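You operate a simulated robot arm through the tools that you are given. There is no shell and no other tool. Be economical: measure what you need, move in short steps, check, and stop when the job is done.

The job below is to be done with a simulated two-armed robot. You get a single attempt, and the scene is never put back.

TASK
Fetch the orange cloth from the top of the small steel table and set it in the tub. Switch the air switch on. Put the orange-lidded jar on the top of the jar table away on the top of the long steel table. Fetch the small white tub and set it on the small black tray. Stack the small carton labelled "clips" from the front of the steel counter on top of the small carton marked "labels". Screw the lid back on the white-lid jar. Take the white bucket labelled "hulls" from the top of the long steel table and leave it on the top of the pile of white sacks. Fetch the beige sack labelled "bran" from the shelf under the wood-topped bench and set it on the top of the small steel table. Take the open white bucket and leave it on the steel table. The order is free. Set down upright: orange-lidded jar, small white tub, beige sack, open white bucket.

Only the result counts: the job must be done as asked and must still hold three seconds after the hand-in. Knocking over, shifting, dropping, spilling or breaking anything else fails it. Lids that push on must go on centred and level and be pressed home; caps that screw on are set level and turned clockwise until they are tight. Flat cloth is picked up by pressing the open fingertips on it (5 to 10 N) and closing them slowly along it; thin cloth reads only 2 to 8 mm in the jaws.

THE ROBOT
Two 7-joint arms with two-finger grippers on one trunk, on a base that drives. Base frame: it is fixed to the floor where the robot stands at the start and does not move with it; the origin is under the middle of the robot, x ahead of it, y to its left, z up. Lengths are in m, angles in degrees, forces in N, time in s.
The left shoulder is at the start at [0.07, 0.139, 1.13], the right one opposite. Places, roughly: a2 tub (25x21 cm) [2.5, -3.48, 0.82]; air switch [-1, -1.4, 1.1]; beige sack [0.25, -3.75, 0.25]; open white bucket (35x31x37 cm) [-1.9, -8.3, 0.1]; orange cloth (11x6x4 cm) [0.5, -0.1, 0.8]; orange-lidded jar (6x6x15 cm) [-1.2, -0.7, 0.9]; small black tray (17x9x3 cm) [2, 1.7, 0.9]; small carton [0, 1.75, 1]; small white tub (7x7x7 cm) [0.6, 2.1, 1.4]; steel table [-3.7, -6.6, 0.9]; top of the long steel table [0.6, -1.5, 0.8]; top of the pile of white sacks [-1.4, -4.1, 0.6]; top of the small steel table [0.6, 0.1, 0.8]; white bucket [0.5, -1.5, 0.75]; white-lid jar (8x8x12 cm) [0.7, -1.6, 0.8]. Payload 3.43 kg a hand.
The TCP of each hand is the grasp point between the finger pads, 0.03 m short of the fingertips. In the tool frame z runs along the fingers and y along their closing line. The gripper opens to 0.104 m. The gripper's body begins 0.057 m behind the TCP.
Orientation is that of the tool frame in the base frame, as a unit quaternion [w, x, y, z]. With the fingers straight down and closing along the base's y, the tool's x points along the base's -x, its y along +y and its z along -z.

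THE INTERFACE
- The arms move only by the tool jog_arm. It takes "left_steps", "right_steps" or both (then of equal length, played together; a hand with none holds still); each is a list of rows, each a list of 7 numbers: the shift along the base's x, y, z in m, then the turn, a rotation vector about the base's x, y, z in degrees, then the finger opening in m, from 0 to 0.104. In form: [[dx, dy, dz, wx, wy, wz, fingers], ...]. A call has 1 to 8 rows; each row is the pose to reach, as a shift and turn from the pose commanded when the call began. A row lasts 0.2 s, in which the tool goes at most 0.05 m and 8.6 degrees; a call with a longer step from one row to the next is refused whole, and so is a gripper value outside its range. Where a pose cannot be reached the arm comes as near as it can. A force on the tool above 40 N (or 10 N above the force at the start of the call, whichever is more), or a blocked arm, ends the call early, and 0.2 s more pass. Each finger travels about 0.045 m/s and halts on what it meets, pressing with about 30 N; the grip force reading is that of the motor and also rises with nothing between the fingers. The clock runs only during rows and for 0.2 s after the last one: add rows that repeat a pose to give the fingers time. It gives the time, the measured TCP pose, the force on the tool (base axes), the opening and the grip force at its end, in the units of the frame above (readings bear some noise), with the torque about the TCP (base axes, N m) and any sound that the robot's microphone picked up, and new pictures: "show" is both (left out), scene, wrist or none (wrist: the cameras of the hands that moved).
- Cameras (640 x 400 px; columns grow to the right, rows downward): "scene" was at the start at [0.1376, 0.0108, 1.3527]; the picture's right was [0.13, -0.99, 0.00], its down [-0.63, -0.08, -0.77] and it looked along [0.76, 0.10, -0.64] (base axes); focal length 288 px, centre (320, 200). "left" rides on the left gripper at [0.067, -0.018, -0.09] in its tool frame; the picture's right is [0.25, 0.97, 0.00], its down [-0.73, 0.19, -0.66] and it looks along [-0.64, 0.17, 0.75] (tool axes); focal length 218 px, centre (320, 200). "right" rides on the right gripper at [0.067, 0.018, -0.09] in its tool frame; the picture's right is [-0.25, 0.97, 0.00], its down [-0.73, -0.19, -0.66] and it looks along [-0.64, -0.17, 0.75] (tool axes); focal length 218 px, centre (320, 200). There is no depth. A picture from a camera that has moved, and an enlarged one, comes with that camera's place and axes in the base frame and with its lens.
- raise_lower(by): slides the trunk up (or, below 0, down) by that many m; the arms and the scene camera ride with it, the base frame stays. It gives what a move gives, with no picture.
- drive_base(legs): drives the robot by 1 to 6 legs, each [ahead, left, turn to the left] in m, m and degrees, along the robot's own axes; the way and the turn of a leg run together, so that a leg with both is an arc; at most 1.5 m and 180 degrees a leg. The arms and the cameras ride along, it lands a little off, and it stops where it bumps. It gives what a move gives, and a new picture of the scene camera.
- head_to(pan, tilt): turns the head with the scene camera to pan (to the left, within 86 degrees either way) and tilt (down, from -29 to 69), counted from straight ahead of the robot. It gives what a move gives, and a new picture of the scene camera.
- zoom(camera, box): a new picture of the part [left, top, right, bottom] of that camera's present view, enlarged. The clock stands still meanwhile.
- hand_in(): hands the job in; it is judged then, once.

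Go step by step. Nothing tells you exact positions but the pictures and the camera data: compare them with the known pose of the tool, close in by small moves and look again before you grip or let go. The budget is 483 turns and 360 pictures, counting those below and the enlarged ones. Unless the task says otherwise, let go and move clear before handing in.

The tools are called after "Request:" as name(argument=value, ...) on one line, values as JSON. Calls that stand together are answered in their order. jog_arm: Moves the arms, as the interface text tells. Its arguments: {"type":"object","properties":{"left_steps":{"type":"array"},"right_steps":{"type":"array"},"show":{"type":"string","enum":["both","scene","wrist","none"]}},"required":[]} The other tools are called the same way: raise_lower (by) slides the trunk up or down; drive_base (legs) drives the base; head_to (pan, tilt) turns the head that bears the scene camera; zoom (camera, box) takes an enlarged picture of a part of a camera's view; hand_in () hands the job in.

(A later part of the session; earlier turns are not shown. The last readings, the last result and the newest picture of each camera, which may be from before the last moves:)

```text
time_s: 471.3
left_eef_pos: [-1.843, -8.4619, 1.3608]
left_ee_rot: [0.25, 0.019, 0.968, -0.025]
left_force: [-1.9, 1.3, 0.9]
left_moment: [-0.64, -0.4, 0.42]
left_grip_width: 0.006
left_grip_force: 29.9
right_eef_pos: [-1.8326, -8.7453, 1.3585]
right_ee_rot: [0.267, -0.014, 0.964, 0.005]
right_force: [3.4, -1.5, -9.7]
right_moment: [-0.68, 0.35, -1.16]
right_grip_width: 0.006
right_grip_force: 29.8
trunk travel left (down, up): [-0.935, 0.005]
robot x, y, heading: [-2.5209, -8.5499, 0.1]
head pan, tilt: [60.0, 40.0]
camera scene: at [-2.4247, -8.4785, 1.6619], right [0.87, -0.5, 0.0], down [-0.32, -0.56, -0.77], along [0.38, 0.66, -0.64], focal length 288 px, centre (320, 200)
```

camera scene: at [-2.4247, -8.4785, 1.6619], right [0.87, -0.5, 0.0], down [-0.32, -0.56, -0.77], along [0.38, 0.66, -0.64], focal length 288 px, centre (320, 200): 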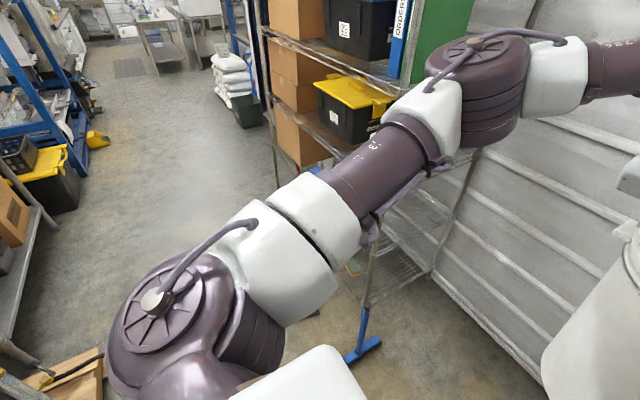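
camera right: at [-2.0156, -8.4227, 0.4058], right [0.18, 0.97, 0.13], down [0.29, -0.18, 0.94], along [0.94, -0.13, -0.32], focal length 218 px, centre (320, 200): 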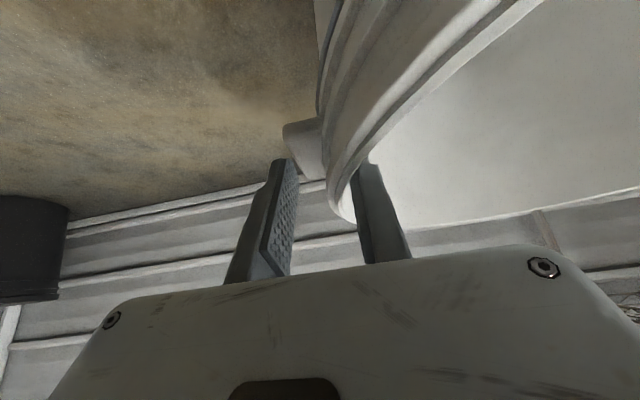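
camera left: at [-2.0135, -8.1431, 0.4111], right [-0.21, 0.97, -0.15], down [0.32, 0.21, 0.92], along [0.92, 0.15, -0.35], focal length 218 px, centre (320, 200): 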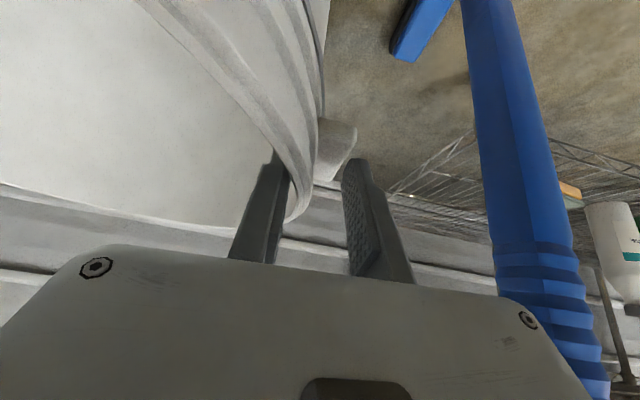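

I move east slightly for clearance from the boiler, then turn to face north.

Request:
drive_base(legs=[[0.1, 0, 0], [0, 0, 45]])

Request:
head_to(pan=0, tilt=35)

```text
time_s: 474.5
left_eef_pos: [-2.0031, -8.0101, 1.3605]
left_ee_rot: [0.24, -0.353, 0.901, 0.073]
left_force: [-5.4, 1.3, 0.3]
left_moment: [-0.32, -0.49, 0.46]
left_grip_width: 0.006
left_grip_force: 30.0
right_eef_pos: [-1.796, -8.2037, 1.3596]
right_ee_rot: [0.245, -0.38, 0.885, 0.108]
right_force: [4.9, -1.3, -9.2]
right_moment: [-0.55, -0.38, -1.13]
right_grip_width: 0.0059
right_grip_force: 30.0
trunk travel left (down, up): [-0.935, 0.005]
robot x, y, heading: [-2.4224, -8.5533, 44.8]
head pan, tilt: [60.0, 40.0]
camera scene: at [-2.4036, -8.4348, 1.662], right [0.97, 0.26, 0.0], down [0.16, -0.62, -0.77], along [-0.2, 0.74, -0.64], focal length 288 px, centre (320, 200)
```

scene: 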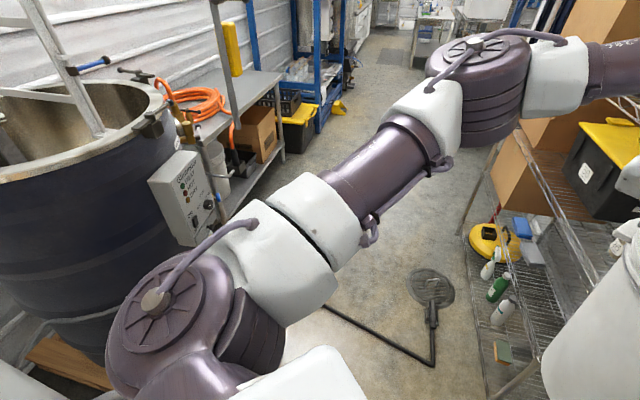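

```text
time_s: 475.8
left_eef_pos: [-2.0046, -8.0083, 1.3594]
left_ee_rot: [0.24, -0.353, 0.901, 0.073]
left_force: [-2.2, -1.6, 0.5]
left_moment: [-0.18, -0.72, 0.45]
left_grip_width: 0.0062
left_grip_force: 30.0
right_eef_pos: [-1.7961, -8.2024, 1.3581]
right_ee_rot: [0.244, -0.381, 0.885, 0.107]
right_force: [2.0, 1.5, -9.3]
right_moment: [-0.7, -0.21, -1.15]
right_grip_width: 0.0061
right_grip_force: 30.0
trunk travel left (down, up): [-0.935, 0.005]
robot x, y, heading: [-2.4221, -8.5549, 45.1]
head pan, tilt: [0.0, 35.0]
camera scene: at [-2.3196, -8.4539, 1.6694], right [0.71, -0.71, 0.0], down [-0.41, -0.41, -0.82], along [0.58, 0.58, -0.57], focal length 288 px, centre (320, 200)
```

scene: 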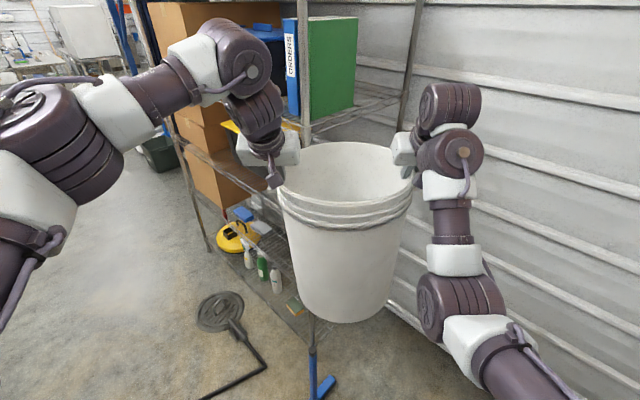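

Request:
drive_base(legs=[[0, 0, 45], [0, -0.08, 0]])

Request:
head_to(pan=45, tilt=20)

```text
time_s: 478.9
left_eef_pos: [-2.4418, -7.8725, 1.3601]
left_ee_rot: [0.198, -0.671, 0.697, 0.156]
left_force: [-1.7, -2.2, 1.0]
left_moment: [-0.12, -0.74, 0.39]
left_grip_width: 0.0059
left_grip_force: 30.6
right_eef_pos: [-2.1573, -7.8632, 1.3594]
right_ee_rot: [-0.187, 0.691, -0.672, -0.19]
right_force: [-2.1, 2.4, -10.4]
right_moment: [0.09, -0.78, -1.14]
right_grip_width: 0.0059
right_grip_force: 29.1
trunk travel left (down, up): [-0.935, 0.005]
robot x, y, heading: [-2.3442, -8.556, 89.5]
head pan, tilt: [0.0, 35.0]
camera scene: at [-2.3528, -8.4128, 1.6693], right [1.0, 0.0, 0.01], down [0.0, -0.57, -0.82], along [0.01, 0.82, -0.57], focal length 288 px, centre (320, 200)
```

scene: 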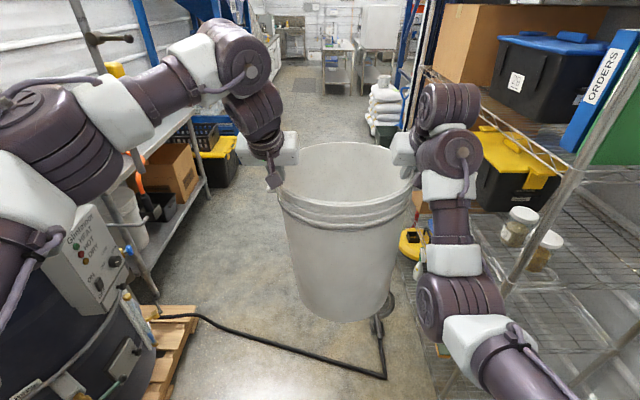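

```text
time_s: 480.0
left_eef_pos: [-2.4297, -7.8723, 1.3602]
left_ee_rot: [0.194, -0.67, 0.698, 0.159]
left_force: [0.1, -2.9, 0.9]
left_moment: [0.34, -0.67, 0.44]
left_grip_width: 0.0061
left_grip_force: 30.2
right_eef_pos: [-2.1453, -7.8641, 1.3593]
right_ee_rot: [-0.184, 0.69, -0.673, -0.192]
right_force: [-0.7, 3.1, -8.8]
right_moment: [-0.36, -0.64, -1.14]
right_grip_width: 0.0059
right_grip_force: 29.9
trunk travel left (down, up): [-0.935, 0.005]
robot x, y, heading: [-2.3404, -8.5535, 89.9]
head pan, tilt: [45.0, 20.0]
camera scene: at [-2.4043, -8.4345, 1.6933], right [0.71, 0.7, 0.0], down [0.24, -0.24, -0.94], along [-0.66, 0.67, -0.34], focal length 288 px, centre (320, 200)
```

scene: 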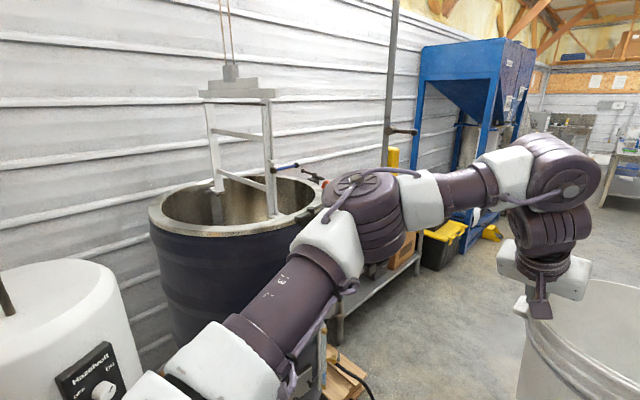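

The tank is far enough away. I drive north to be level with the steel table.

Request:
drive_base(legs=[[1.2, 0, 0], [1.1, 0, 0]])

Request:
head_to(pan=60, tilt=30)

```text
time_s: 491.3
left_eef_pos: [-2.4429, -5.5804, 1.3624]
left_ee_rot: [0.194, -0.674, 0.695, 0.16]
left_force: [-0.9, -3.2, -0.4]
left_moment: [0.04, -0.67, 0.4]
left_grip_width: 0.006
left_grip_force: 30.0
right_eef_pos: [-2.1598, -5.5697, 1.3591]
right_ee_rot: [-0.184, 0.694, -0.669, -0.194]
right_force: [0.2, 1.9, -8.6]
right_moment: [0.01, -0.64, -1.1]
right_grip_width: 0.006
right_grip_force: 30.5
trunk travel left (down, up): [-0.935, 0.005]
robot x, y, heading: [-2.3475, -6.2538, 90.3]
head pan, tilt: [45.0, 20.0]
camera scene: at [-2.4124, -6.1424, 1.6934], right [0.7, 0.71, 0.0], down [0.24, -0.24, -0.94], along [-0.67, 0.66, -0.34], focal length 288 px, centre (320, 200)
```

scene: 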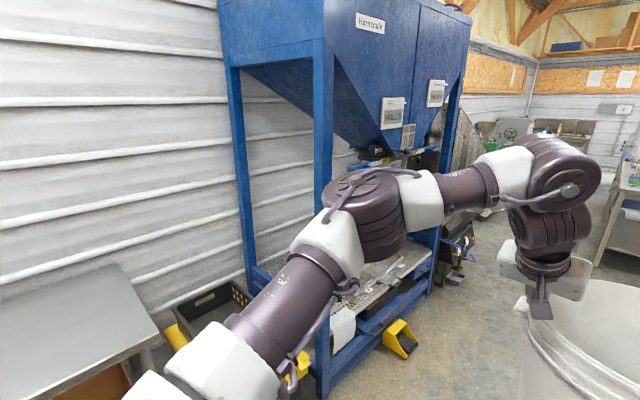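

```text
time_s: 492.1
left_eef_pos: [-2.4433, -5.5788, 1.3608]
left_ee_rot: [0.194, -0.674, 0.695, 0.16]
left_force: [0.3, -2.0, 0.2]
left_moment: [0.14, -0.65, 0.42]
left_grip_width: 0.0059
left_grip_force: 29.7
right_eef_pos: [-2.159, -5.5683, 1.3577]
right_ee_rot: [-0.183, 0.694, -0.669, -0.194]
right_force: [-0.5, 2.9, -9.9]
right_moment: [-0.11, -0.67, -1.17]
right_grip_width: 0.0058
right_grip_force: 30.2
trunk travel left (down, up): [-0.935, 0.005]
robot x, y, heading: [-2.3502, -6.2573, 90.5]
head pan, tilt: [60.0, 30.0]
camera scene: at [-2.4247, -6.1617, 1.6773], right [0.5, 0.87, 0.0], down [0.43, -0.25, -0.87], along [-0.75, 0.43, -0.5], focal length 288 px, centre (320, 200)
```

scene: 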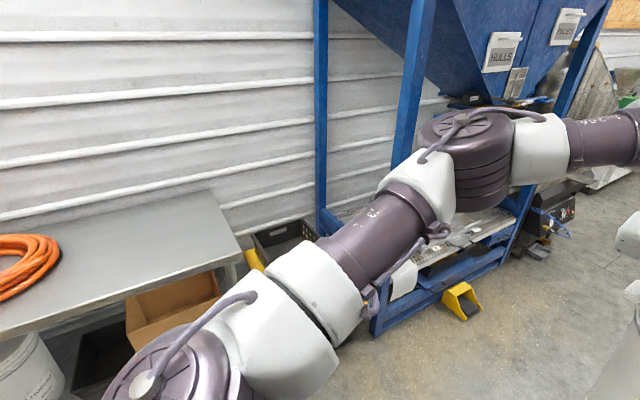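

The free part of the steel table is x -3.4 to -3.95, y -6.0 to -6.55. I turn west and look at the height.

Request:
drive_base(legs=[[0, 0, 45], [0, 0, 44.5], [0, 0.06, 0]])

Request:
head_to(pan=0, tilt=30)

```text
time_s: 497.1
left_eef_pos: [-3.0286, -6.3918, 1.361]
left_ee_rot: [-0.02, 0.968, -0.022, -0.249]
left_force: [3.0, 2.5, -0.5]
left_moment: [0.56, 0.11, 0.48]
left_grip_width: 0.006
left_grip_force: 29.4
right_eef_pos: [-3.0377, -6.1053, 1.3563]
right_ee_rot: [0.011, 0.964, 0.01, -0.267]
right_force: [-2.3, 1.6, -8.3]
right_moment: [0.54, -0.15, -1.04]
right_grip_width: 0.006
right_grip_force: 30.2
trunk travel left (down, up): [-0.935, 0.005]
robot x, y, heading: [-2.3472, -6.3204, 179.5]
head pan, tilt: [60.0, 30.0]
camera scene: at [-2.4444, -6.3796, 1.678], right [-0.86, 0.51, -0.01], down [0.25, 0.42, -0.87], along [-0.44, -0.75, -0.49], focal length 288 px, centre (320, 200)
```

scene: 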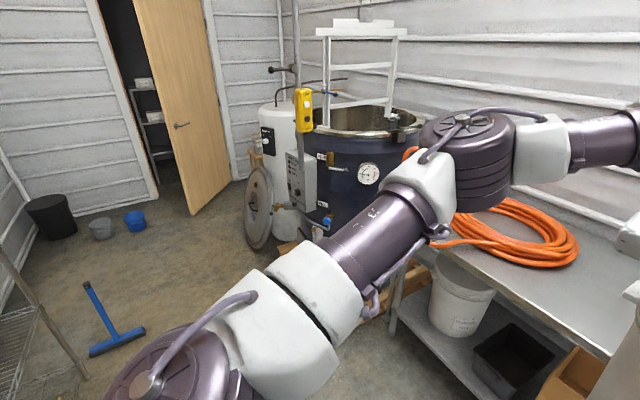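

```text
time_s: 498.4
left_eef_pos: [-3.0294, -6.4015, 1.3602]
left_ee_rot: [-0.025, 0.968, -0.022, -0.25]
left_force: [2.4, 0.7, 0.2]
left_moment: [0.68, 0.36, 0.46]
left_grip_width: 0.0059
left_grip_force: 30.2
right_eef_pos: [-3.0372, -6.117, 1.359]
right_ee_rot: [0.006, 0.964, 0.01, -0.266]
right_force: [-2.6, -1.1, -9.1]
right_moment: [0.63, -0.37, -1.12]
right_grip_width: 0.0059
right_grip_force: 30.1
trunk travel left (down, up): [-0.935, 0.005]
robot x, y, heading: [-2.3487, -6.3204, 179.6]
head pan, tilt: [0.0, 30.0]
camera scene: at [-2.4892, -6.3151, 1.6772], right [0.01, 1.0, 0.0], down [0.5, 0.0, -0.87], along [-0.87, 0.0, -0.5], focal length 288 px, centre (320, 200)
```

scene: 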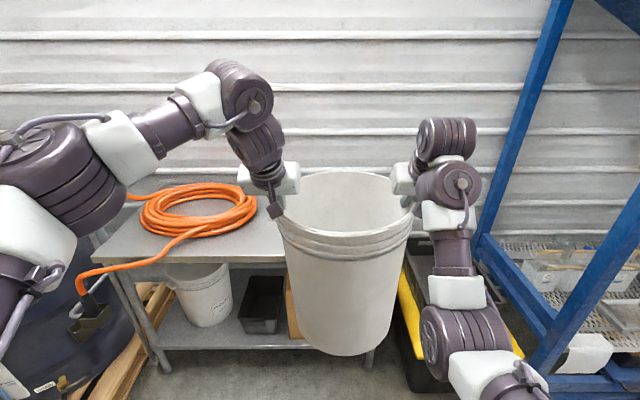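

Height is fine (the bucket's bottom is about 0.97 against a table at 0.89). I drive forward over the table.

Request:
drive_base(legs=[[0.58, 0, 0]])

Request:
head_to(pan=0, tilt=45)

```text
time_s: 501.8
left_eef_pos: [-3.6098, -6.4035, 1.3628]
left_ee_rot: [-0.026, 0.968, -0.02, -0.25]
left_force: [2.5, 0.3, 0.3]
left_moment: [0.66, 0.01, 0.46]
left_grip_width: 0.0061
left_grip_force: 30.1
right_eef_pos: [-3.6184, -6.1177, 1.3589]
right_ee_rot: [0.006, 0.964, 0.011, -0.267]
right_force: [-1.8, 0.1, -9.1]
right_moment: [0.66, -0.04, -1.15]
right_grip_width: 0.0061
right_grip_force: 29.8
trunk travel left (down, up): [-0.935, 0.005]
robot x, y, heading: [-2.9298, -6.3165, 179.6]
head pan, tilt: [0.0, 30.0]
camera scene: at [-3.0694, -6.3145, 1.6775], right [0.0, 1.0, 0.0], down [0.5, 0.0, -0.87], along [-0.87, 0.0, -0.5], focal length 288 px, centre (320, 200)
```

scene: 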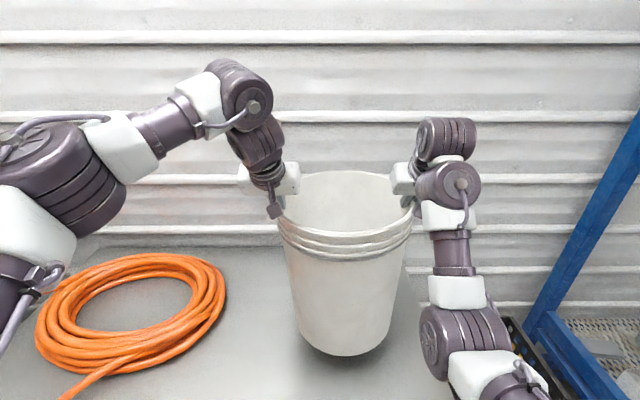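

```text
time_s: 502.5
left_eef_pos: [-3.6126, -6.4036, 1.3605]
left_ee_rot: [-0.026, 0.968, -0.02, -0.25]
left_force: [2.5, 1.3, 0.2]
left_moment: [0.6, 0.03, 0.46]
left_grip_width: 0.0064
left_grip_force: 30.0
right_eef_pos: [-3.6217, -6.1194, 1.3583]
right_ee_rot: [0.006, 0.964, 0.011, -0.265]
right_force: [-2.5, -0.4, -9.2]
right_moment: [0.62, -0.04, -1.1]
right_grip_width: 0.0062
right_grip_force: 29.9
trunk travel left (down, up): [-0.935, 0.005]
robot x, y, heading: [-2.9313, -6.3131, 180.0]
head pan, tilt: [0.0, 45.0]
camera scene: at [-3.0627, -6.3145, 1.6547], right [0.0, 1.0, 0.0], down [0.71, 0.0, -0.71], along [-0.71, 0.0, -0.71], focal length 288 px, centre (320, 200)
```

scene: 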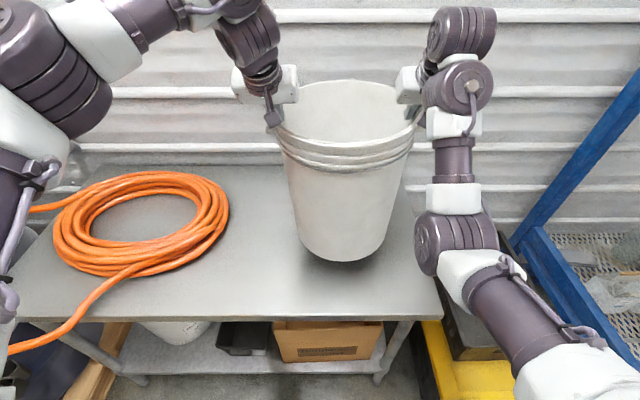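

Over the table with room on all sides. I lower slowly.

Request:
raise_lower(by=-0.04)

Request:
raise_lower(by=-0.02)

```text
time_s: 503.4
left_eef_pos: [-3.6115, -6.4017, 1.3207]
left_ee_rot: [-0.025, 0.968, -0.019, -0.25]
left_force: [3.0, 0.7, -0.3]
left_moment: [0.66, 0.34, 0.45]
left_grip_width: 0.0059
left_grip_force: 30.1
right_eef_pos: [-3.6216, -6.1189, 1.3181]
right_ee_rot: [0.005, 0.964, 0.012, -0.267]
right_force: [-2.2, 0.1, -8.7]
right_moment: [0.61, -0.36, -1.13]
right_grip_width: 0.0058
right_grip_force: 29.6
trunk travel left (down, up): [-0.895, 0.045]
robot x, y, heading: [-2.9334, -6.3163, 180.0]
head pan, tilt: [0.0, 45.0]
```

```text
time_s: 504.0
left_eef_pos: [-3.6126, -6.4022, 1.302]
left_ee_rot: [-0.025, 0.968, -0.02, -0.249]
left_force: [0.9, 0.4, 0.3]
left_moment: [0.65, 0.06, 0.44]
left_grip_width: 0.0061
left_grip_force: 30.2
right_eef_pos: [-3.6223, -6.1179, 1.2977]
right_ee_rot: [0.006, 0.964, 0.012, -0.266]
right_force: [-1.4, 0.2, -9.8]
right_moment: [0.63, -0.08, -1.15]
right_grip_width: 0.0061
right_grip_force: 29.9
trunk travel left (down, up): [-0.875, 0.065]
robot x, y, heading: [-2.9333, -6.3142, 179.9]
head pan, tilt: [0.0, 45.0]
```

Request:
jog_arm(left_steps=[[0, 0, -0.008, 0, 0, 0, 0], [0, 0, -0.016, 0, 0, 0, 0], [0, 0, -0.022, 0, 0, 0, 0]], right_steps=[[0, 0, -0.008, 0, 0, 0, 0], [0, 0, -0.016, 0, 0, 0, 0], [0, 0, -0.022, 0, 0, 0, 0]], show="scene")

```text
time_s: 504.8
left_eef_pos: [-3.6112, -6.4022, 1.2791]
left_ee_rot: [-0.026, 0.968, -0.02, -0.25]
left_force: [1.9, 1.2, 0.1]
left_moment: [0.65, -0.08, 0.44]
left_grip_width: 0.006
left_grip_force: 29.8
right_eef_pos: [-3.6209, -6.1177, 1.2752]
right_ee_rot: [0.005, 0.964, 0.012, -0.267]
right_force: [-2.0, 0.1, -9.2]
right_moment: [0.59, 0.09, -1.06]
right_grip_width: 0.006
right_grip_force: 29.5
trunk travel left (down, up): [-0.875, 0.065]
robot x, y, heading: [-2.9339, -6.3165, 179.9]
head pan, tilt: [0.0, 45.0]
camera scene: at [-3.0621, -6.3145, 1.5947], right [0.0, 1.0, 0.0], down [0.71, 0.0, -0.71], along [-0.71, 0.0, -0.71], focal length 288 px, centre (320, 200)
```

scene: 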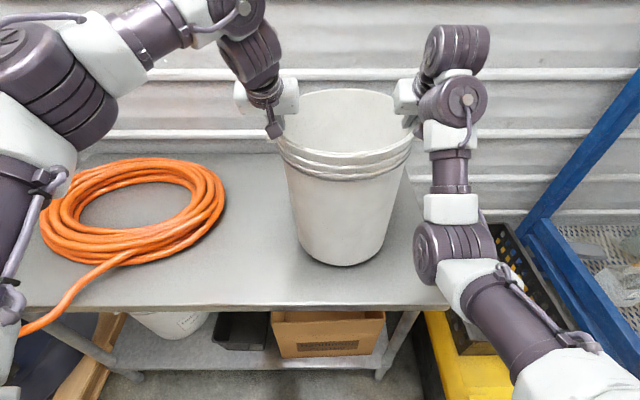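

Request:
jog_arm(left_steps=[[0, 0, -0.007, 0, 0, 0, 0], [0, 0, -0.014, 0, 0, 0, 0], [0, 0, -0.02, 0, 0, 0, 0], [0, 0, -0.026, 0, 0, 0, 0]], right_steps=[[0, 0, -0.007, 0, 0, 0, 0], [0, 0, -0.014, 0, 0, 0, 0], [0, 0, -0.02, 0, 0, 0, 0], [0, 0, -0.026, 0, 0, 0, 0]], show="none")

```text
time_s: 505.8
left_eef_pos: [-3.5991, -6.394, 1.2636]
left_ee_rot: [-0.026, 0.965, -0.023, -0.258]
left_force: [6.2, 5.2, 31.4]
left_moment: [0.44, 0.27, 0.68]
left_grip_width: 0.006
left_grip_force: 29.8
right_eef_pos: [-3.6064, -6.1106, 1.2623]
right_ee_rot: [0.007, 0.961, 0.009, -0.276]
right_force: [8.0, 13.7, 29.2]
right_moment: [-0.55, 0.59, -0.59]
right_grip_width: 0.0059
right_grip_force: 29.9
trunk travel left (down, up): [-0.875, 0.065]
robot x, y, heading: [-2.9328, -6.3147, 179.7]
head pan, tilt: [0.0, 45.0]
```

Touchdown. I ease off, then open both hands and rise.

Request:
jog_arm(left_steps=[[0, 0, 0.006, 0, 0, 0, 0], [0, 0, 0.01, 0, 0, 0, 0], [0, 0, 0.01, 0, 0, 0, 0.02], [0, 0, 0.01, 0, 0, 0, 0.035], [0, 0, 0.01, 0, 0, 0, 0.04], [0, 0, 0.04, 0, 0, 0, 0.04], [0, 0, 0.08, 0, 0, 0, 0.04]], right_steps=[[0, 0, 0.006, 0, 0, 0, 0], [0, 0, 0.01, 0, 0, 0, 0], [0, 0, 0.01, 0, 0, 0, 0.02], [0, 0, 0.01, 0, 0, 0, 0.035], [0, 0, 0.01, 0, 0, 0, 0.04], [0, 0, 0.04, 0, 0, 0, 0.04], [0, 0, 0.08, 0, 0, 0, 0.04]], show="scene")

```text
time_s: 507.4
left_eef_pos: [-3.6074, -6.4022, 1.3357]
left_ee_rot: [-0.026, 0.967, -0.02, -0.251]
left_force: [-0.4, -0.1, 0.1]
left_moment: [0.0, 0.04, 0.01]
left_grip_width: 0.0401
left_grip_force: 0.2
right_eef_pos: [-3.6202, -6.1234, 1.2986]
right_ee_rot: [0.005, 0.964, 0.012, -0.267]
right_force: [0.6, -0.1, 0.1]
right_moment: [-0.01, 0.03, 0.01]
right_grip_width: 0.04
right_grip_force: 0.1
right hand out of reach, approached as far as the arm can: row 7
trunk travel left (down, up): [-0.875, 0.065]
robot x, y, heading: [-2.9296, -6.3153, 180.1]
head pan, tilt: [0.0, 45.0]
camera scene: at [-3.0572, -6.3145, 1.5949], right [0.0, 1.0, 0.0], down [0.71, 0.0, -0.71], along [-0.71, 0.0, -0.71], focal length 288 px, centre (320, 200)
```

scene: 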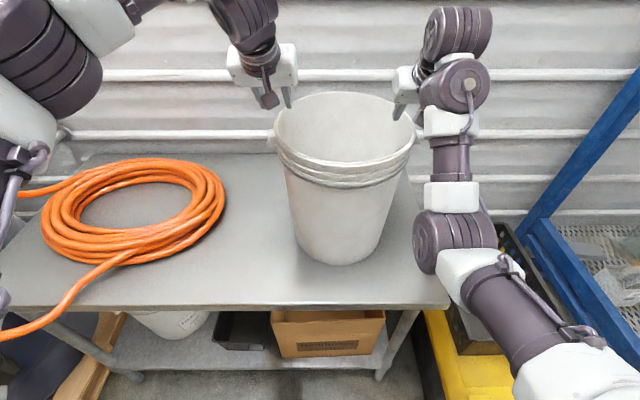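

The bucket stands upright on the steel table. I raise the trunk to clear the rim and back out.

Request:
raise_lower(by=0.06)

Request:
drive_base(legs=[[-0.2, 0, 0]])

```text
time_s: 508.4
left_eef_pos: [-3.6107, -6.402, 1.3925]
left_ee_rot: [-0.025, 0.968, -0.02, -0.25]
left_force: [-0.5, -0.6, 0.0]
left_moment: [0.03, 0.01, -0.02]
left_grip_width: 0.0399
left_grip_force: 0.0
right_eef_pos: [-3.6248, -6.1227, 1.3584]
right_ee_rot: [0.005, 0.964, 0.012, -0.267]
right_force: [-0.4, 0.2, -0.7]
right_moment: [0.01, -0.01, 0.03]
right_grip_width: 0.0398
right_grip_force: 0.0
trunk travel left (down, up): [-0.935, 0.005]
robot x, y, heading: [-2.9299, -6.3116, 179.8]
head pan, tilt: [0.0, 45.0]
```

```text
time_s: 510.0
left_eef_pos: [-3.4152, -6.4042, 1.3904]
left_ee_rot: [-0.026, 0.968, -0.02, -0.248]
left_force: [-0.9, 0.2, -0.1]
left_moment: [0.03, -0.02, 0.02]
left_grip_width: 0.0401
left_grip_force: 0.1
right_eef_pos: [-3.427, -6.1245, 1.3557]
right_ee_rot: [0.006, 0.964, 0.012, -0.264]
right_force: [0.5, -0.4, -0.5]
right_moment: [0.02, -0.02, -0.02]
right_grip_width: 0.04
right_grip_force: 0.1
trunk travel left (down, up): [-0.935, 0.005]
robot x, y, heading: [-2.7307, -6.3148, 179.7]
head pan, tilt: [0.0, 45.0]
camera scene: at [-2.866, -6.3155, 1.6541], right [0.0, 1.0, 0.0], down [0.71, 0.0, -0.7], along [-0.7, 0.0, -0.71], focal length 288 px, centre (320, 200)
```

scene: 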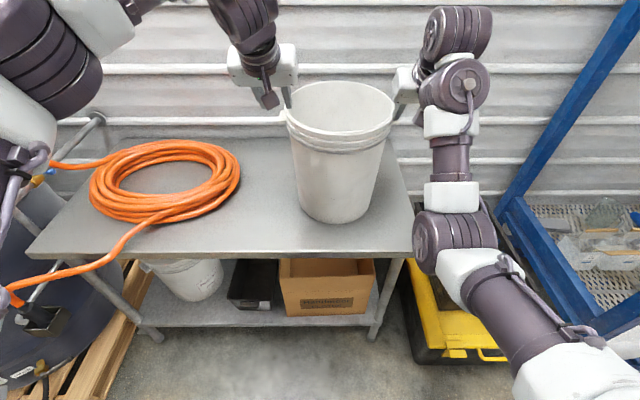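

The bucket is delivered. Now back to the long table for the lid: I reverse, turn north and return along the known path.

Request:
drive_base(legs=[[-0.4, 0, 0], [0, 0, -90], [1.3, 0, 0], [1.3, 0, 0], [0.95, 0, 0]])

Request:
head_to(pan=-40, tilt=30)

```text
time_s: 533.1
left_eef_pos: [-2.4229, -2.1075, 1.3934]
left_ee_rot: [0.195, -0.672, 0.696, 0.16]
left_force: [0.0, 0.4, 0.7]
left_moment: [-0.01, -0.03, 0.0]
left_grip_width: 0.04
left_grip_force: 0.0
right_eef_pos: [-2.1438, -2.0927, 1.358]
right_ee_rot: [-0.185, 0.692, -0.67, -0.194]
right_force: [-0.2, 0.4, -0.2]
right_moment: [0.0, 0.02, 0.01]
right_grip_width: 0.0399
right_grip_force: 0.1
trunk travel left (down, up): [-0.935, 0.005]
robot x, y, heading: [-2.3338, -2.7861, 90.1]
head pan, tilt: [0.0, 45.0]
camera scene: at [-2.3288, -2.655, 1.6549], right [1.0, 0.0, 0.0], down [0.0, -0.71, -0.71], along [0.0, 0.71, -0.71], focal length 288 px, centre (320, 200)
```

scene: 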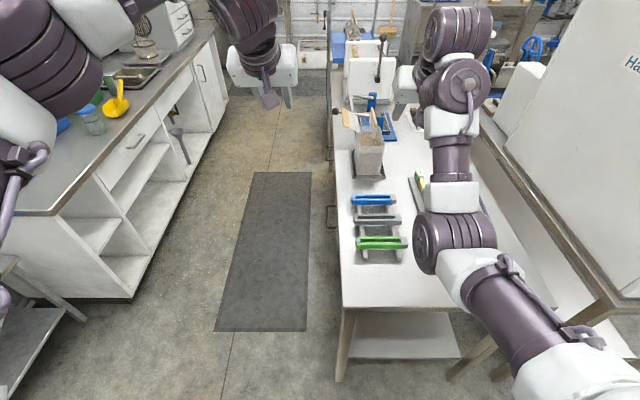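

```text
time_s: 534.1
left_eef_pos: [-2.4226, -2.1075, 1.3945]
left_ee_rot: [0.194, -0.673, 0.696, 0.159]
left_force: [-0.4, 0.0, 0.3]
left_moment: [0.04, 0.01, 0.0]
left_grip_width: 0.0397
left_grip_force: 0.1
right_eef_pos: [-2.1439, -2.0926, 1.3587]
right_ee_rot: [-0.184, 0.692, -0.671, -0.193]
right_force: [0.6, 0.2, -0.6]
right_moment: [0.04, -0.02, 0.0]
right_grip_width: 0.0399
right_grip_force: 0.1
trunk travel left (down, up): [-0.935, 0.005]
robot x, y, heading: [-2.3329, -2.7827, 90.0]
head pan, tilt: [-40.0, 30.0]
camera scene: at [-2.2708, -2.6651, 1.6773], right [0.77, -0.64, 0.0], down [-0.32, -0.38, -0.87], along [0.55, 0.67, -0.5], focal length 288 px, centre (320, 200)
```

scene: 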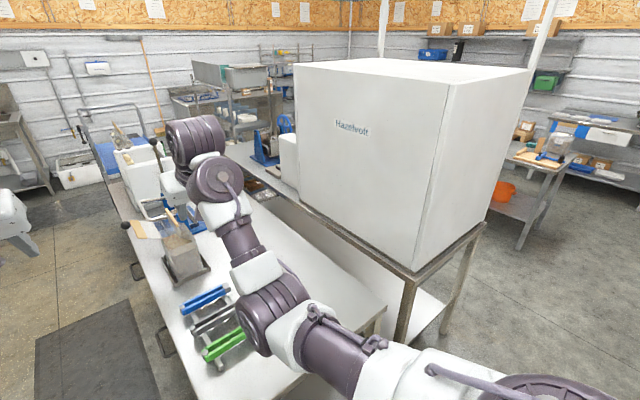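

Request:
drive_base(legs=[[0, -0.02, -90], [1.0, 0, 0], [0.95, 0, 0], [0, 1.3, 0]])

Request:
head_to(pan=0, tilt=42)

```text
time_s: 553.9
left_eef_pos: [0.3086, -1.3917, 1.3937]
left_ee_rot: [0.251, 0.016, 0.968, -0.023]
left_force: [0.8, 0.2, 0.1]
left_moment: [-0.02, 0.01, 0.04]
left_grip_width: 0.0402
left_grip_force: 0.0
right_eef_pos: [0.324, -1.6705, 1.3589]
right_ee_rot: [0.267, -0.015, 0.963, 0.007]
right_force: [0.3, -0.3, 0.7]
right_moment: [-0.03, -0.01, 0.01]
right_grip_width: 0.04
right_grip_force: 0.0
trunk travel left (down, up): [-0.935, 0.005]
robot x, y, heading: [-0.3728, -1.4889, 0.2]
head pan, tilt: [-40.0, 30.0]
camera scene: at [-0.2466, -1.5431, 1.6773], right [-0.64, -0.77, 0.0], down [-0.39, 0.32, -0.87], along [0.67, -0.55, -0.5], focal length 288 px, centre (320, 200)
```

scene: 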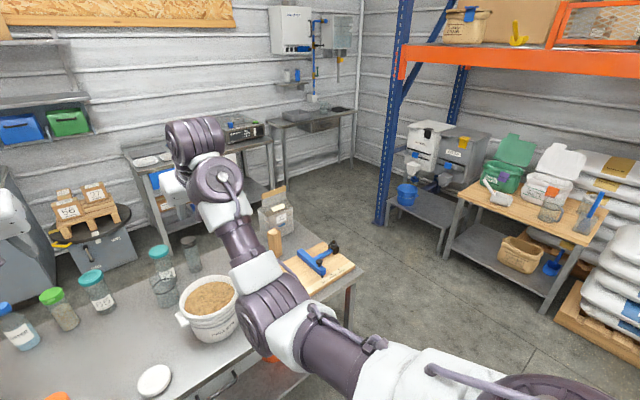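

```text
time_s: 555.0
left_eef_pos: [0.3082, -1.3902, 1.3925]
left_ee_rot: [0.25, 0.016, 0.968, -0.025]
left_force: [-0.5, 0.3, -0.1]
left_moment: [0.03, 0.01, -0.01]
left_grip_width: 0.0401
left_grip_force: 0.1
right_eef_pos: [0.3247, -1.6708, 1.3568]
right_ee_rot: [0.268, -0.016, 0.963, 0.007]
right_force: [0.6, 0.6, 0.9]
right_moment: [-0.02, 0.03, -0.04]
right_grip_width: 0.04
right_grip_force: 0.0
trunk travel left (down, up): [-0.935, 0.005]
robot x, y, heading: [-0.3667, -1.485, 0.3]
head pan, tilt: [0.0, 42.0]
camera scene: at [-0.2326, -1.4839, 1.6591], right [0.0, -1.0, 0.0], down [-0.67, 0.0, -0.74], along [0.74, 0.0, -0.67], focal length 288 px, centre (320, 200)
```

scene: 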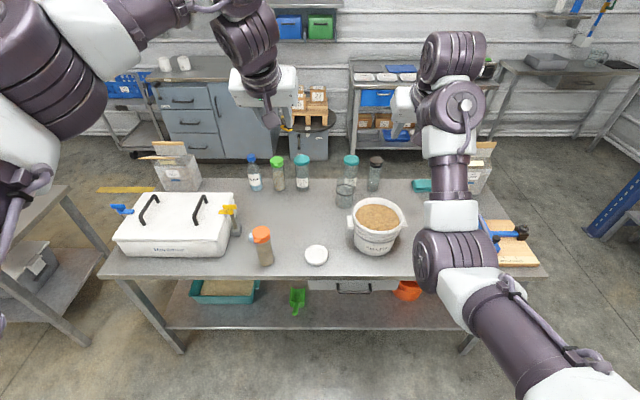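

Request:
zoom(camera="scene", box=[230, 140, 430, 280])

```text
2.86 times, centred on (330, 210) of scene
camera zoom: at [-0.2326, -1.4839, 1.6591], right [0.0, -1.0, 0.0], down [-0.67, 0.0, -0.74], along [0.74, 0.0, -0.67], focal length 824 px, centre (291, 171)
```

zoom: 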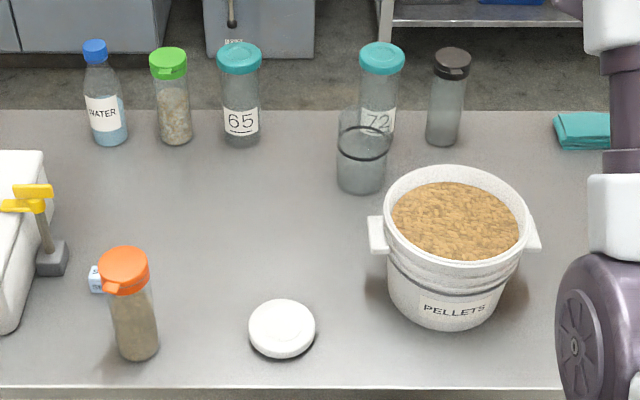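

The glass jar (rim about [0.733, -1.594], 8 cm wide) is too far to screw from above. So I'll first take the lid (≈[0.431, -1.469], 8.6 cm) with the right hand, then draw the jar forward with the left hand and hold it while I screw. I line up for the lid.

Request:
raise_lower(by=-0.2)

Request:
drive_base(legs=[[0.25, 0.17, -0.3]])

Request:
jog_arm(right_steps=[[-0.03, -0.005, 0, 0, 5, 0, 0.06], [-0.06, -0.005, 0, 0, 10, 0, 0.08], [-0.09, -0.005, -0.01, 0, 15, 0, 0.104], [-0.12, 0, -0.02, 2, 20, 0, 0.104], [-0.14, 0, -0.04, 2, 25, 0, 0.104], [-0.15, 0.01, -0.07, 2, 31, 0, 0.104]], left_steps=[[-0.02, 0, 0.02, 0, 0, 0, 0.06], [-0.04, 0.01, 0.04, 0, 0, 0, 0.08], [-0.06, 0.02, 0.06, 0, 0, 0, 0.1], [-0.08, 0.03, 0.06, 0, 0, 0, 0.104], [-0.1, 0.04, 0.06, 0, 0, 0, 0.104], [-0.12, 0.05, 0.06, 0, 0, 0, 0.104]], show="both")

```text
time_s: 557.1
left_eef_pos: [0.3083, -1.3915, 1.1936]
left_ee_rot: [0.251, 0.016, 0.968, -0.025]
left_force: [-0.2, -0.3, -0.6]
left_moment: [0.02, -0.01, 0.02]
left_grip_width: 0.0399
left_grip_force: 0.0
right_eef_pos: [0.3229, -1.6703, 1.1596]
right_ee_rot: [0.267, -0.016, 0.963, 0.007]
right_force: [-0.2, -0.2, -0.7]
right_moment: [0.01, -0.01, -0.01]
right_grip_width: 0.04
right_grip_force: 0.1
trunk travel left (down, up): [-0.735, 0.205]
robot x, y, heading: [-0.3694, -1.4842, 0.3]
head pan, tilt: [0.0, 42.0]
```

```text
time_s: 559.2
left_eef_pos: [0.5566, -1.2271, 1.1943]
left_ee_rot: [0.25, 0.018, 0.968, -0.024]
left_force: [0.0, -0.4, 0.5]
left_moment: [0.04, 0.03, -0.02]
left_grip_width: 0.04
left_grip_force: 0.0
right_eef_pos: [0.5701, -1.506, 1.1595]
right_ee_rot: [0.267, -0.011, 0.964, 0.006]
right_force: [-0.5, 1.1, 0.0]
right_moment: [0.01, -0.02, -0.04]
right_grip_width: 0.0402
right_grip_force: 0.1
trunk travel left (down, up): [-0.735, 0.205]
robot x, y, heading: [-0.1217, -1.3137, -0.1]
head pan, tilt: [0.0, 42.0]
camera scene: at [0.0147, -1.3164, 1.4593], right [0.0, -1.0, 0.0], down [-0.67, 0.0, -0.74], along [0.74, 0.0, -0.67], focal length 288 px, centre (320, 200)
```

scene: 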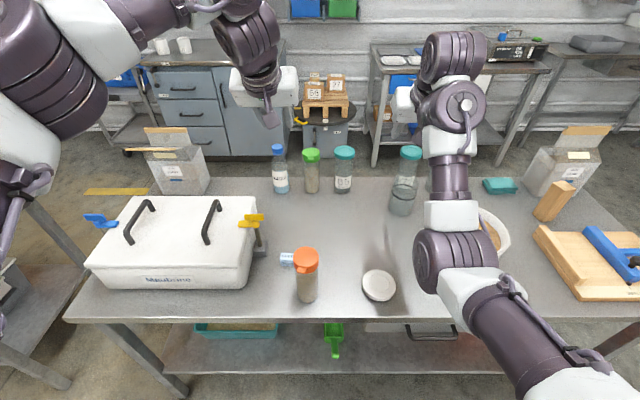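

```text
time_s: 560.6
left_eef_pos: [0.4368, -1.1777, 1.2545]
left_ee_rot: [0.25, 0.019, 0.968, -0.024]
left_force: [-0.4, -0.6, -0.7]
left_moment: [-0.04, -0.07, -0.01]
left_grip_width: 0.1038
left_grip_force: 0.0
right_eef_pos: [0.5127, -1.5015, 0.9539]
right_ee_rot: [0.08, -0.007, 0.996, 0.024]
right_force: [-0.9, 0.0, 0.4]
right_moment: [0.03, -0.01, -0.02]
right_grip_width: 0.1039
right_grip_force: 0.1
right hand out of reach, approached as far as the arm can: row 1, 2, 3, 4, 5, 6
trunk travel left (down, up): [-0.735, 0.205]
robot x, y, heading: [-0.1199, -1.3212, 0.1]
head pan, tilt: [0.0, 42.0]
camera scene: at [0.0144, -1.3162, 1.4593], right [0.0, -1.0, 0.0], down [-0.67, 0.0, -0.74], along [0.74, 0.0, -0.67], focal length 288 px, centre (320, 200)
camera right: at [0.4321, -1.4882, 1.032], right [0.23, 0.97, 0.09], down [0.62, -0.22, 0.76], along [0.75, -0.12, -0.65], focal length 218 px, centre (320, 200)
camera left: at [0.3341, -1.189, 1.3009], right [-0.17, 0.97, -0.16], down [0.33, 0.21, 0.92], along [0.93, 0.11, -0.36], focal length 218 px, centre (320, 200)
```

scene: 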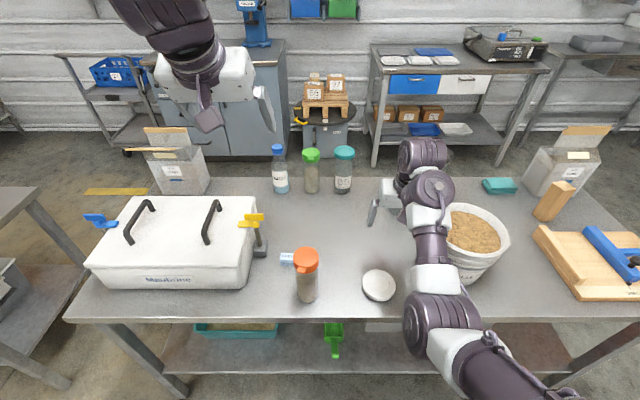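
right: 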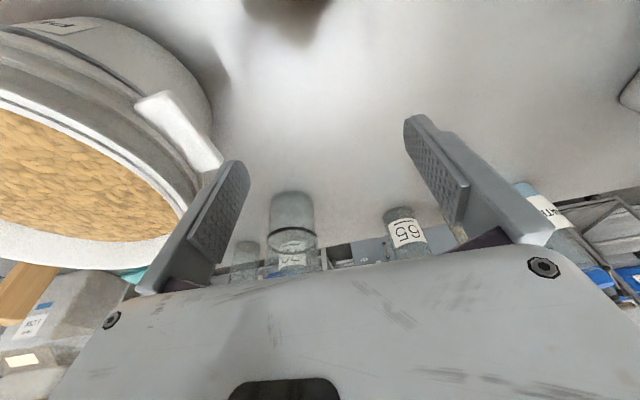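
left: 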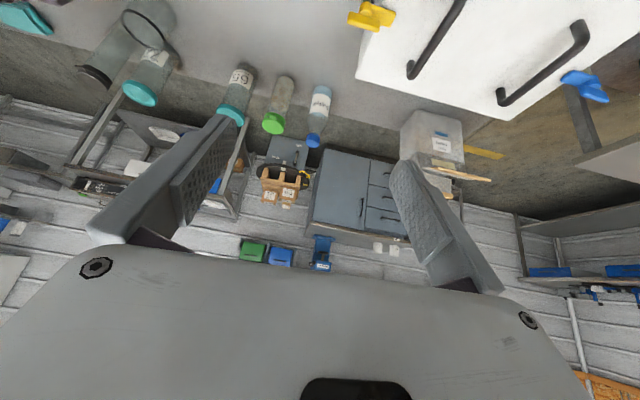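

Request:
jog_arm(right_steps=[[-0.03, 0.005, 0, -1, 4.5, 0, 0.104], [-0.06, 0.015, -0.01, -3, 9, 0, 0.104], [-0.085, 0.03, -0.03, -3, 9, 0, 0.104]], show="none")

Request:
jog_arm(right_steps=[[0, 0, 0, 0, 0, 8.5, 0.104], [0, 0, 0, 0, 0, 17, 0.104], [0, 0, 0, 0, 0, 25.5, 0.104], [0, 0, 0, 0, 0, 34, 0.104], [0, 0, 0, 0, 0, 42.5, 0.104], [0, 0, 0, 0, 0, 51, 0.104], [0, 0, 0, 0, 0, 59.5, 0.104], [0, 0, 0, 0, 0, 68, 0.104]], show="both")

```text
time_s: 561.4
left_eef_pos: [0.4361, -1.1748, 1.2555]
left_ee_rot: [0.252, 0.018, 0.967, -0.026]
left_force: [0.5, -0.3, 1.1]
left_moment: [0.01, -0.02, -0.04]
left_grip_width: 0.1042
left_grip_force: 0.0
right_eef_pos: [0.4239, -1.4479, 0.8584]
right_ee_rot: [0.029, -0.005, 1.0, 0.002]
right_force: [-0.3, -0.6, 0.7]
right_moment: [-0.09, -0.05, -0.01]
right_grip_width: 0.1038
right_grip_force: 0.0
right hand out of reach, approached as far as the arm can: row 1, 2, 3
trunk travel left (down, up): [-0.735, 0.205]
robot x, y, heading: [-0.1215, -1.3153, -0.2]
head pan, tilt: [0.0, 42.0]
```

```text
time_s: 563.2
left_eef_pos: [0.4376, -1.1778, 1.2532]
left_ee_rot: [0.25, 0.019, 0.968, -0.024]
left_force: [0.4, 0.0, -0.4]
left_moment: [0.04, 0.02, 0.01]
left_grip_width: 0.1041
left_grip_force: 0.1
right_eef_pos: [0.4151, -1.4507, 0.8366]
right_ee_rot: [0.001, -0.566, 0.824, 0.002]
right_force: [0.7, -0.2, 0.5]
right_moment: [0.03, -0.03, -0.02]
right_grip_width: 0.1042
right_grip_force: 0.0
right hand out of reach, approached as far as the arm can: row 1, 2, 3, 4, 5, 6, 7, 8
trunk travel left (down, up): [-0.735, 0.205]
robot x, y, heading: [-0.119, -1.3159, -0.1]
head pan, tilt: [0.0, 42.0]
camera scene: at [0.0161, -1.316, 1.4591], right [0.0, -1.0, 0.0], down [-0.67, 0.0, -0.74], along [0.74, 0.0, -0.67], focal length 288 px, centre (320, 200)
camera right: at [0.3734, -1.5056, 0.9263], right [-0.81, 0.58, 0.0], down [0.44, 0.61, 0.66], along [0.38, 0.54, -0.75], focal length 218 px, centre (320, 200)
```

scene: 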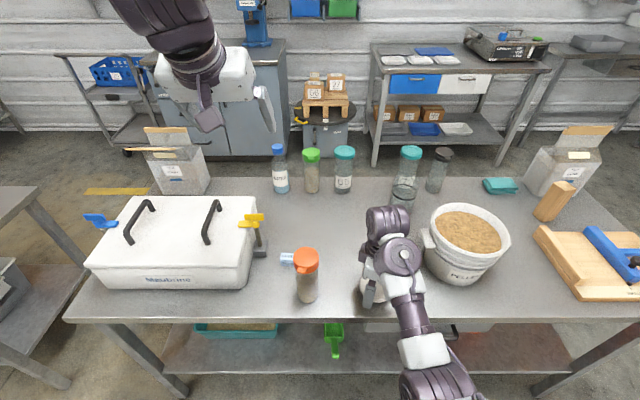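
right: 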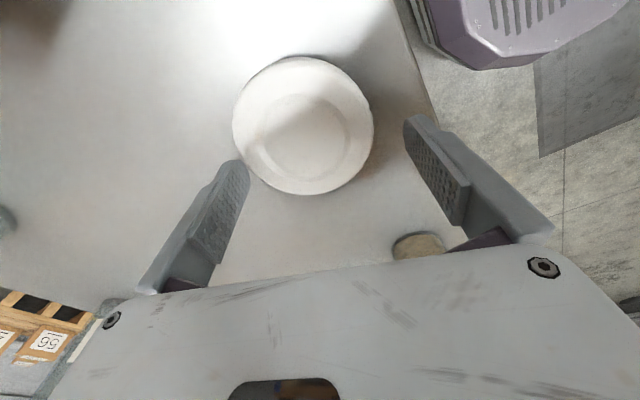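

Request:
zoom(camera="right", box=[210, 30, 400, 220])

```text
2.11 times, centred on (305, 125) of right
camera zoom: at [0.3734, -1.5056, 0.9263], right [-0.81, 0.58, 0.0], down [0.44, 0.61, 0.66], along [0.38, 0.54, -0.75], focal length 460 px, centre (352, 358)
```

zoom: 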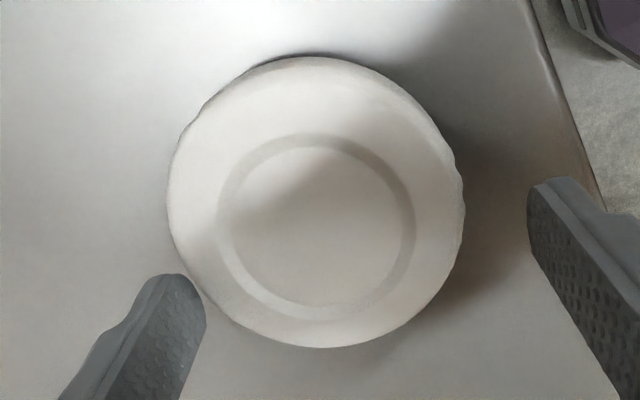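

The lid lies right way up at [0.415, -1.466]. I centre over it and lower.

Request:
jog_arm(right_steps=[[0, -0.008, 0.004, 0, 0, 0, 0.104], [0, -0.0155, 0.004, 0, 0, 0, 0.104], [0, -0.0155, 0.004, 0, 0, 0, 0.104]], show="wrist")

```text
time_s: 564.0
left_eef_pos: [0.4375, -1.1772, 1.2543]
left_ee_rot: [0.25, 0.018, 0.968, -0.024]
left_force: [0.3, 1.1, 0.3]
left_moment: [-0.02, 0.03, -0.02]
left_grip_width: 0.1039
left_grip_force: 0.1
right_eef_pos: [0.4158, -1.4645, 0.8376]
right_ee_rot: [0.003, -0.566, 0.824, 0.001]
right_force: [0.7, 0.1, 0.1]
right_moment: [0.01, 0.01, -0.01]
right_grip_width: 0.104
right_grip_force: 0.0
right hand out of reach, approached as far as the arm can: row 1, 2, 3
trunk travel left (down, up): [-0.735, 0.205]
robot x, y, heading: [-0.1209, -1.317, -0.1]
head pan, tilt: [0.0, 42.0]
camera right: at [0.3746, -1.5211, 0.9259], right [-0.81, 0.58, 0.0], down [0.44, 0.61, 0.66], along [0.39, 0.54, -0.75], focal length 218 px, centre (320, 200)
```

right: 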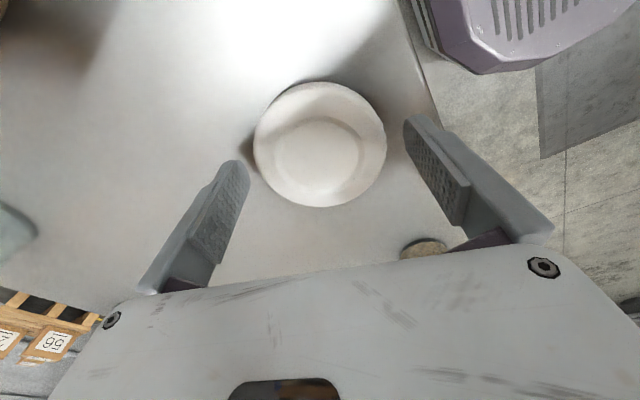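

Request:
jog_arm(right_steps=[[0, 0, -0.012, 0, 0, 0, 0.104], [0, 0, -0.024, 0, 0, 0, 0.104], [0, 0, -0.032, 0, 0, 0, 0.104], [0, 0, -0.037, 0, 0, 0, 0.104]], show="wrist")

```text
time_s: 564.7
left_eef_pos: [0.4346, -1.1762, 1.2555]
left_ee_rot: [0.251, 0.019, 0.967, -0.026]
left_force: [0.5, 0.6, -0.2]
left_moment: [-0.03, 0.03, 0.03]
left_grip_width: 0.104
left_grip_force: 0.0
right_eef_pos: [0.4141, -1.4645, 0.8196]
right_ee_rot: [0.002, -0.565, 0.825, 0.0]
right_force: [-16.5, 2.2, 24.2]
right_moment: [0.31, 1.99, -0.01]
right_grip_width: 0.104
right_grip_force: 0.1
trunk travel left (down, up): [-0.735, 0.205]
robot x, y, heading: [-0.1214, -1.3165, -0.2]
head pan, tilt: [0.0, 42.0]
stopped in row 3 (right hand): the force on the tool passed its limit at 44 N (the readings are from after the stop); the commanded pose is now the measured one
camera right: at [0.373, -1.5204, 0.9084], right [-0.81, 0.59, 0.0], down [0.44, 0.61, 0.66], along [0.39, 0.53, -0.75], focal length 218 px, centre (320, 200)
```

right: 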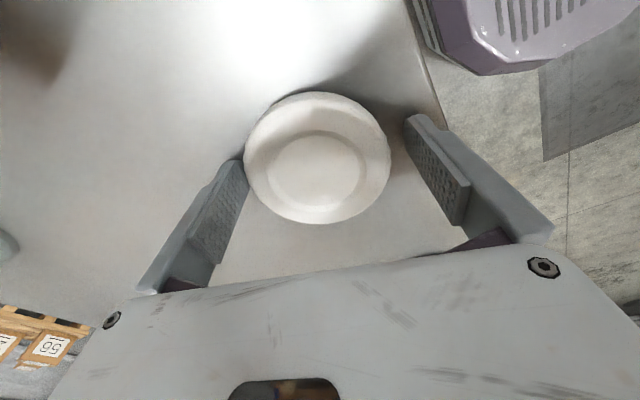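

One finger met something near the table's front edge. I lift, turn the hand so that it closes along the table, and try again.

Request:
jog_arm(right_steps=[[0, 0, 0.015, 0, 0, 0, 0.104], [-0.001, -0.003, 0.02, 0, 0, -8.5, 0.104], [-0.002, -0.005, 0.02, 0, 0, -17, 0.104], [-0.003, -0.006, 0.02, 0, 0, -25.5, 0.104], [-0.003, -0.007, 0.02, 0, 0, -34, 0.104], [-0.003, -0.008, 0.02, 0, 0, -42.5, 0.104], [-0.003, -0.008, 0.02, 0, 0, -51, 0.104], [-0.003, -0.008, 0.02, 0, 0, -59, 0.104]], show="wrist")

```text
time_s: 566.5
left_eef_pos: [0.4379, -1.1764, 1.2543]
left_ee_rot: [0.249, 0.02, 0.968, -0.025]
left_force: [-0.1, 0.7, 0.4]
left_moment: [-0.02, 0.01, 0.01]
left_grip_width: 0.1038
left_grip_force: 0.1
right_eef_pos: [0.4138, -1.4733, 0.8356]
right_ee_rot: [0.003, -0.084, 0.996, -0.001]
right_force: [0.0, 0.2, -0.3]
right_moment: [0.06, 0.0, 0.03]
right_grip_width: 0.1041
right_grip_force: 0.1
trunk travel left (down, up): [-0.735, 0.205]
robot x, y, heading: [-0.1218, -1.3165, -0.2]
head pan, tilt: [0.0, 42.0]
camera right: at [0.3446, -1.466, 0.9251], right [0.09, 1.0, 0.0], down [0.75, -0.06, 0.66], along [0.66, -0.06, -0.75], focal length 218 px, centre (320, 200)
```

right: 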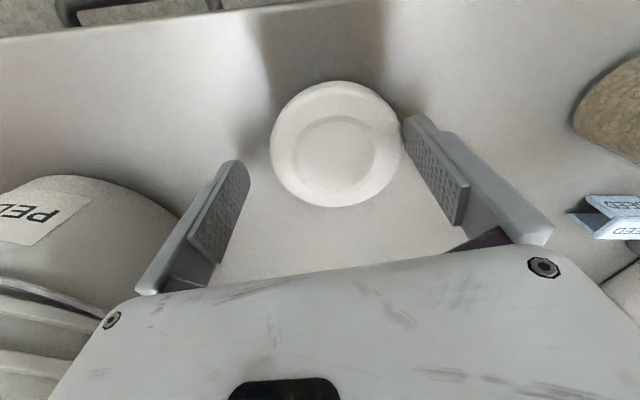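

Request:
jog_arm(right_steps=[[-0.002, 0.006, 0, 0, 0, 0, 0.104], [-0.003, 0.0105, -0.008, 0, 0, 0, 0.104], [-0.003, 0.0105, -0.016, 0, 0, 0, 0.104], [-0.003, 0.0105, -0.024, 0, 0, 0, 0.104], [-0.003, 0.0105, -0.03, 0, 0, 0, 0.104], [-0.003, 0.0105, -0.036, 0, 0, 0, 0.104]], show="wrist")

```text
time_s: 567.6
left_eef_pos: [0.4333, -1.1762, 1.2549]
left_ee_rot: [0.252, 0.019, 0.967, -0.025]
left_force: [0.5, -0.1, 0.3]
left_moment: [0.0, 0.01, -0.01]
left_grip_width: 0.1041
left_grip_force: 0.1
right_eef_pos: [0.4105, -1.4585, 0.8184]
right_ee_rot: [0.009, -0.087, 0.996, -0.001]
right_force: [-21.2, -1.4, 32.0]
right_moment: [1.58, 1.43, 0.89]
right_grip_width: 0.0991
right_grip_force: 0.0
trunk travel left (down, up): [-0.735, 0.205]
robot x, y, heading: [-0.1187, -1.317, 0.1]
head pan, tilt: [0.0, 42.0]
stopped in row 5 (right hand): the force on the tool passed its limit at 46 N (the readings are from after the stop); the commanded pose is now the measured one
camera right: at [0.3395, -1.4537, 0.9066], right [0.08, 1.0, 0.0], down [0.74, -0.06, 0.67], along [0.67, -0.05, -0.74], focal length 218 px, centre (320, 200)
```

right: 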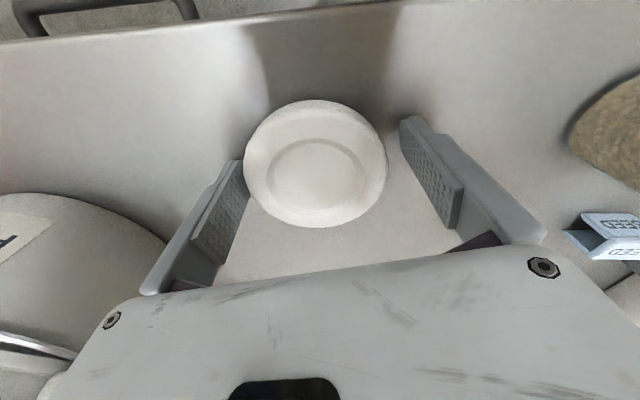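

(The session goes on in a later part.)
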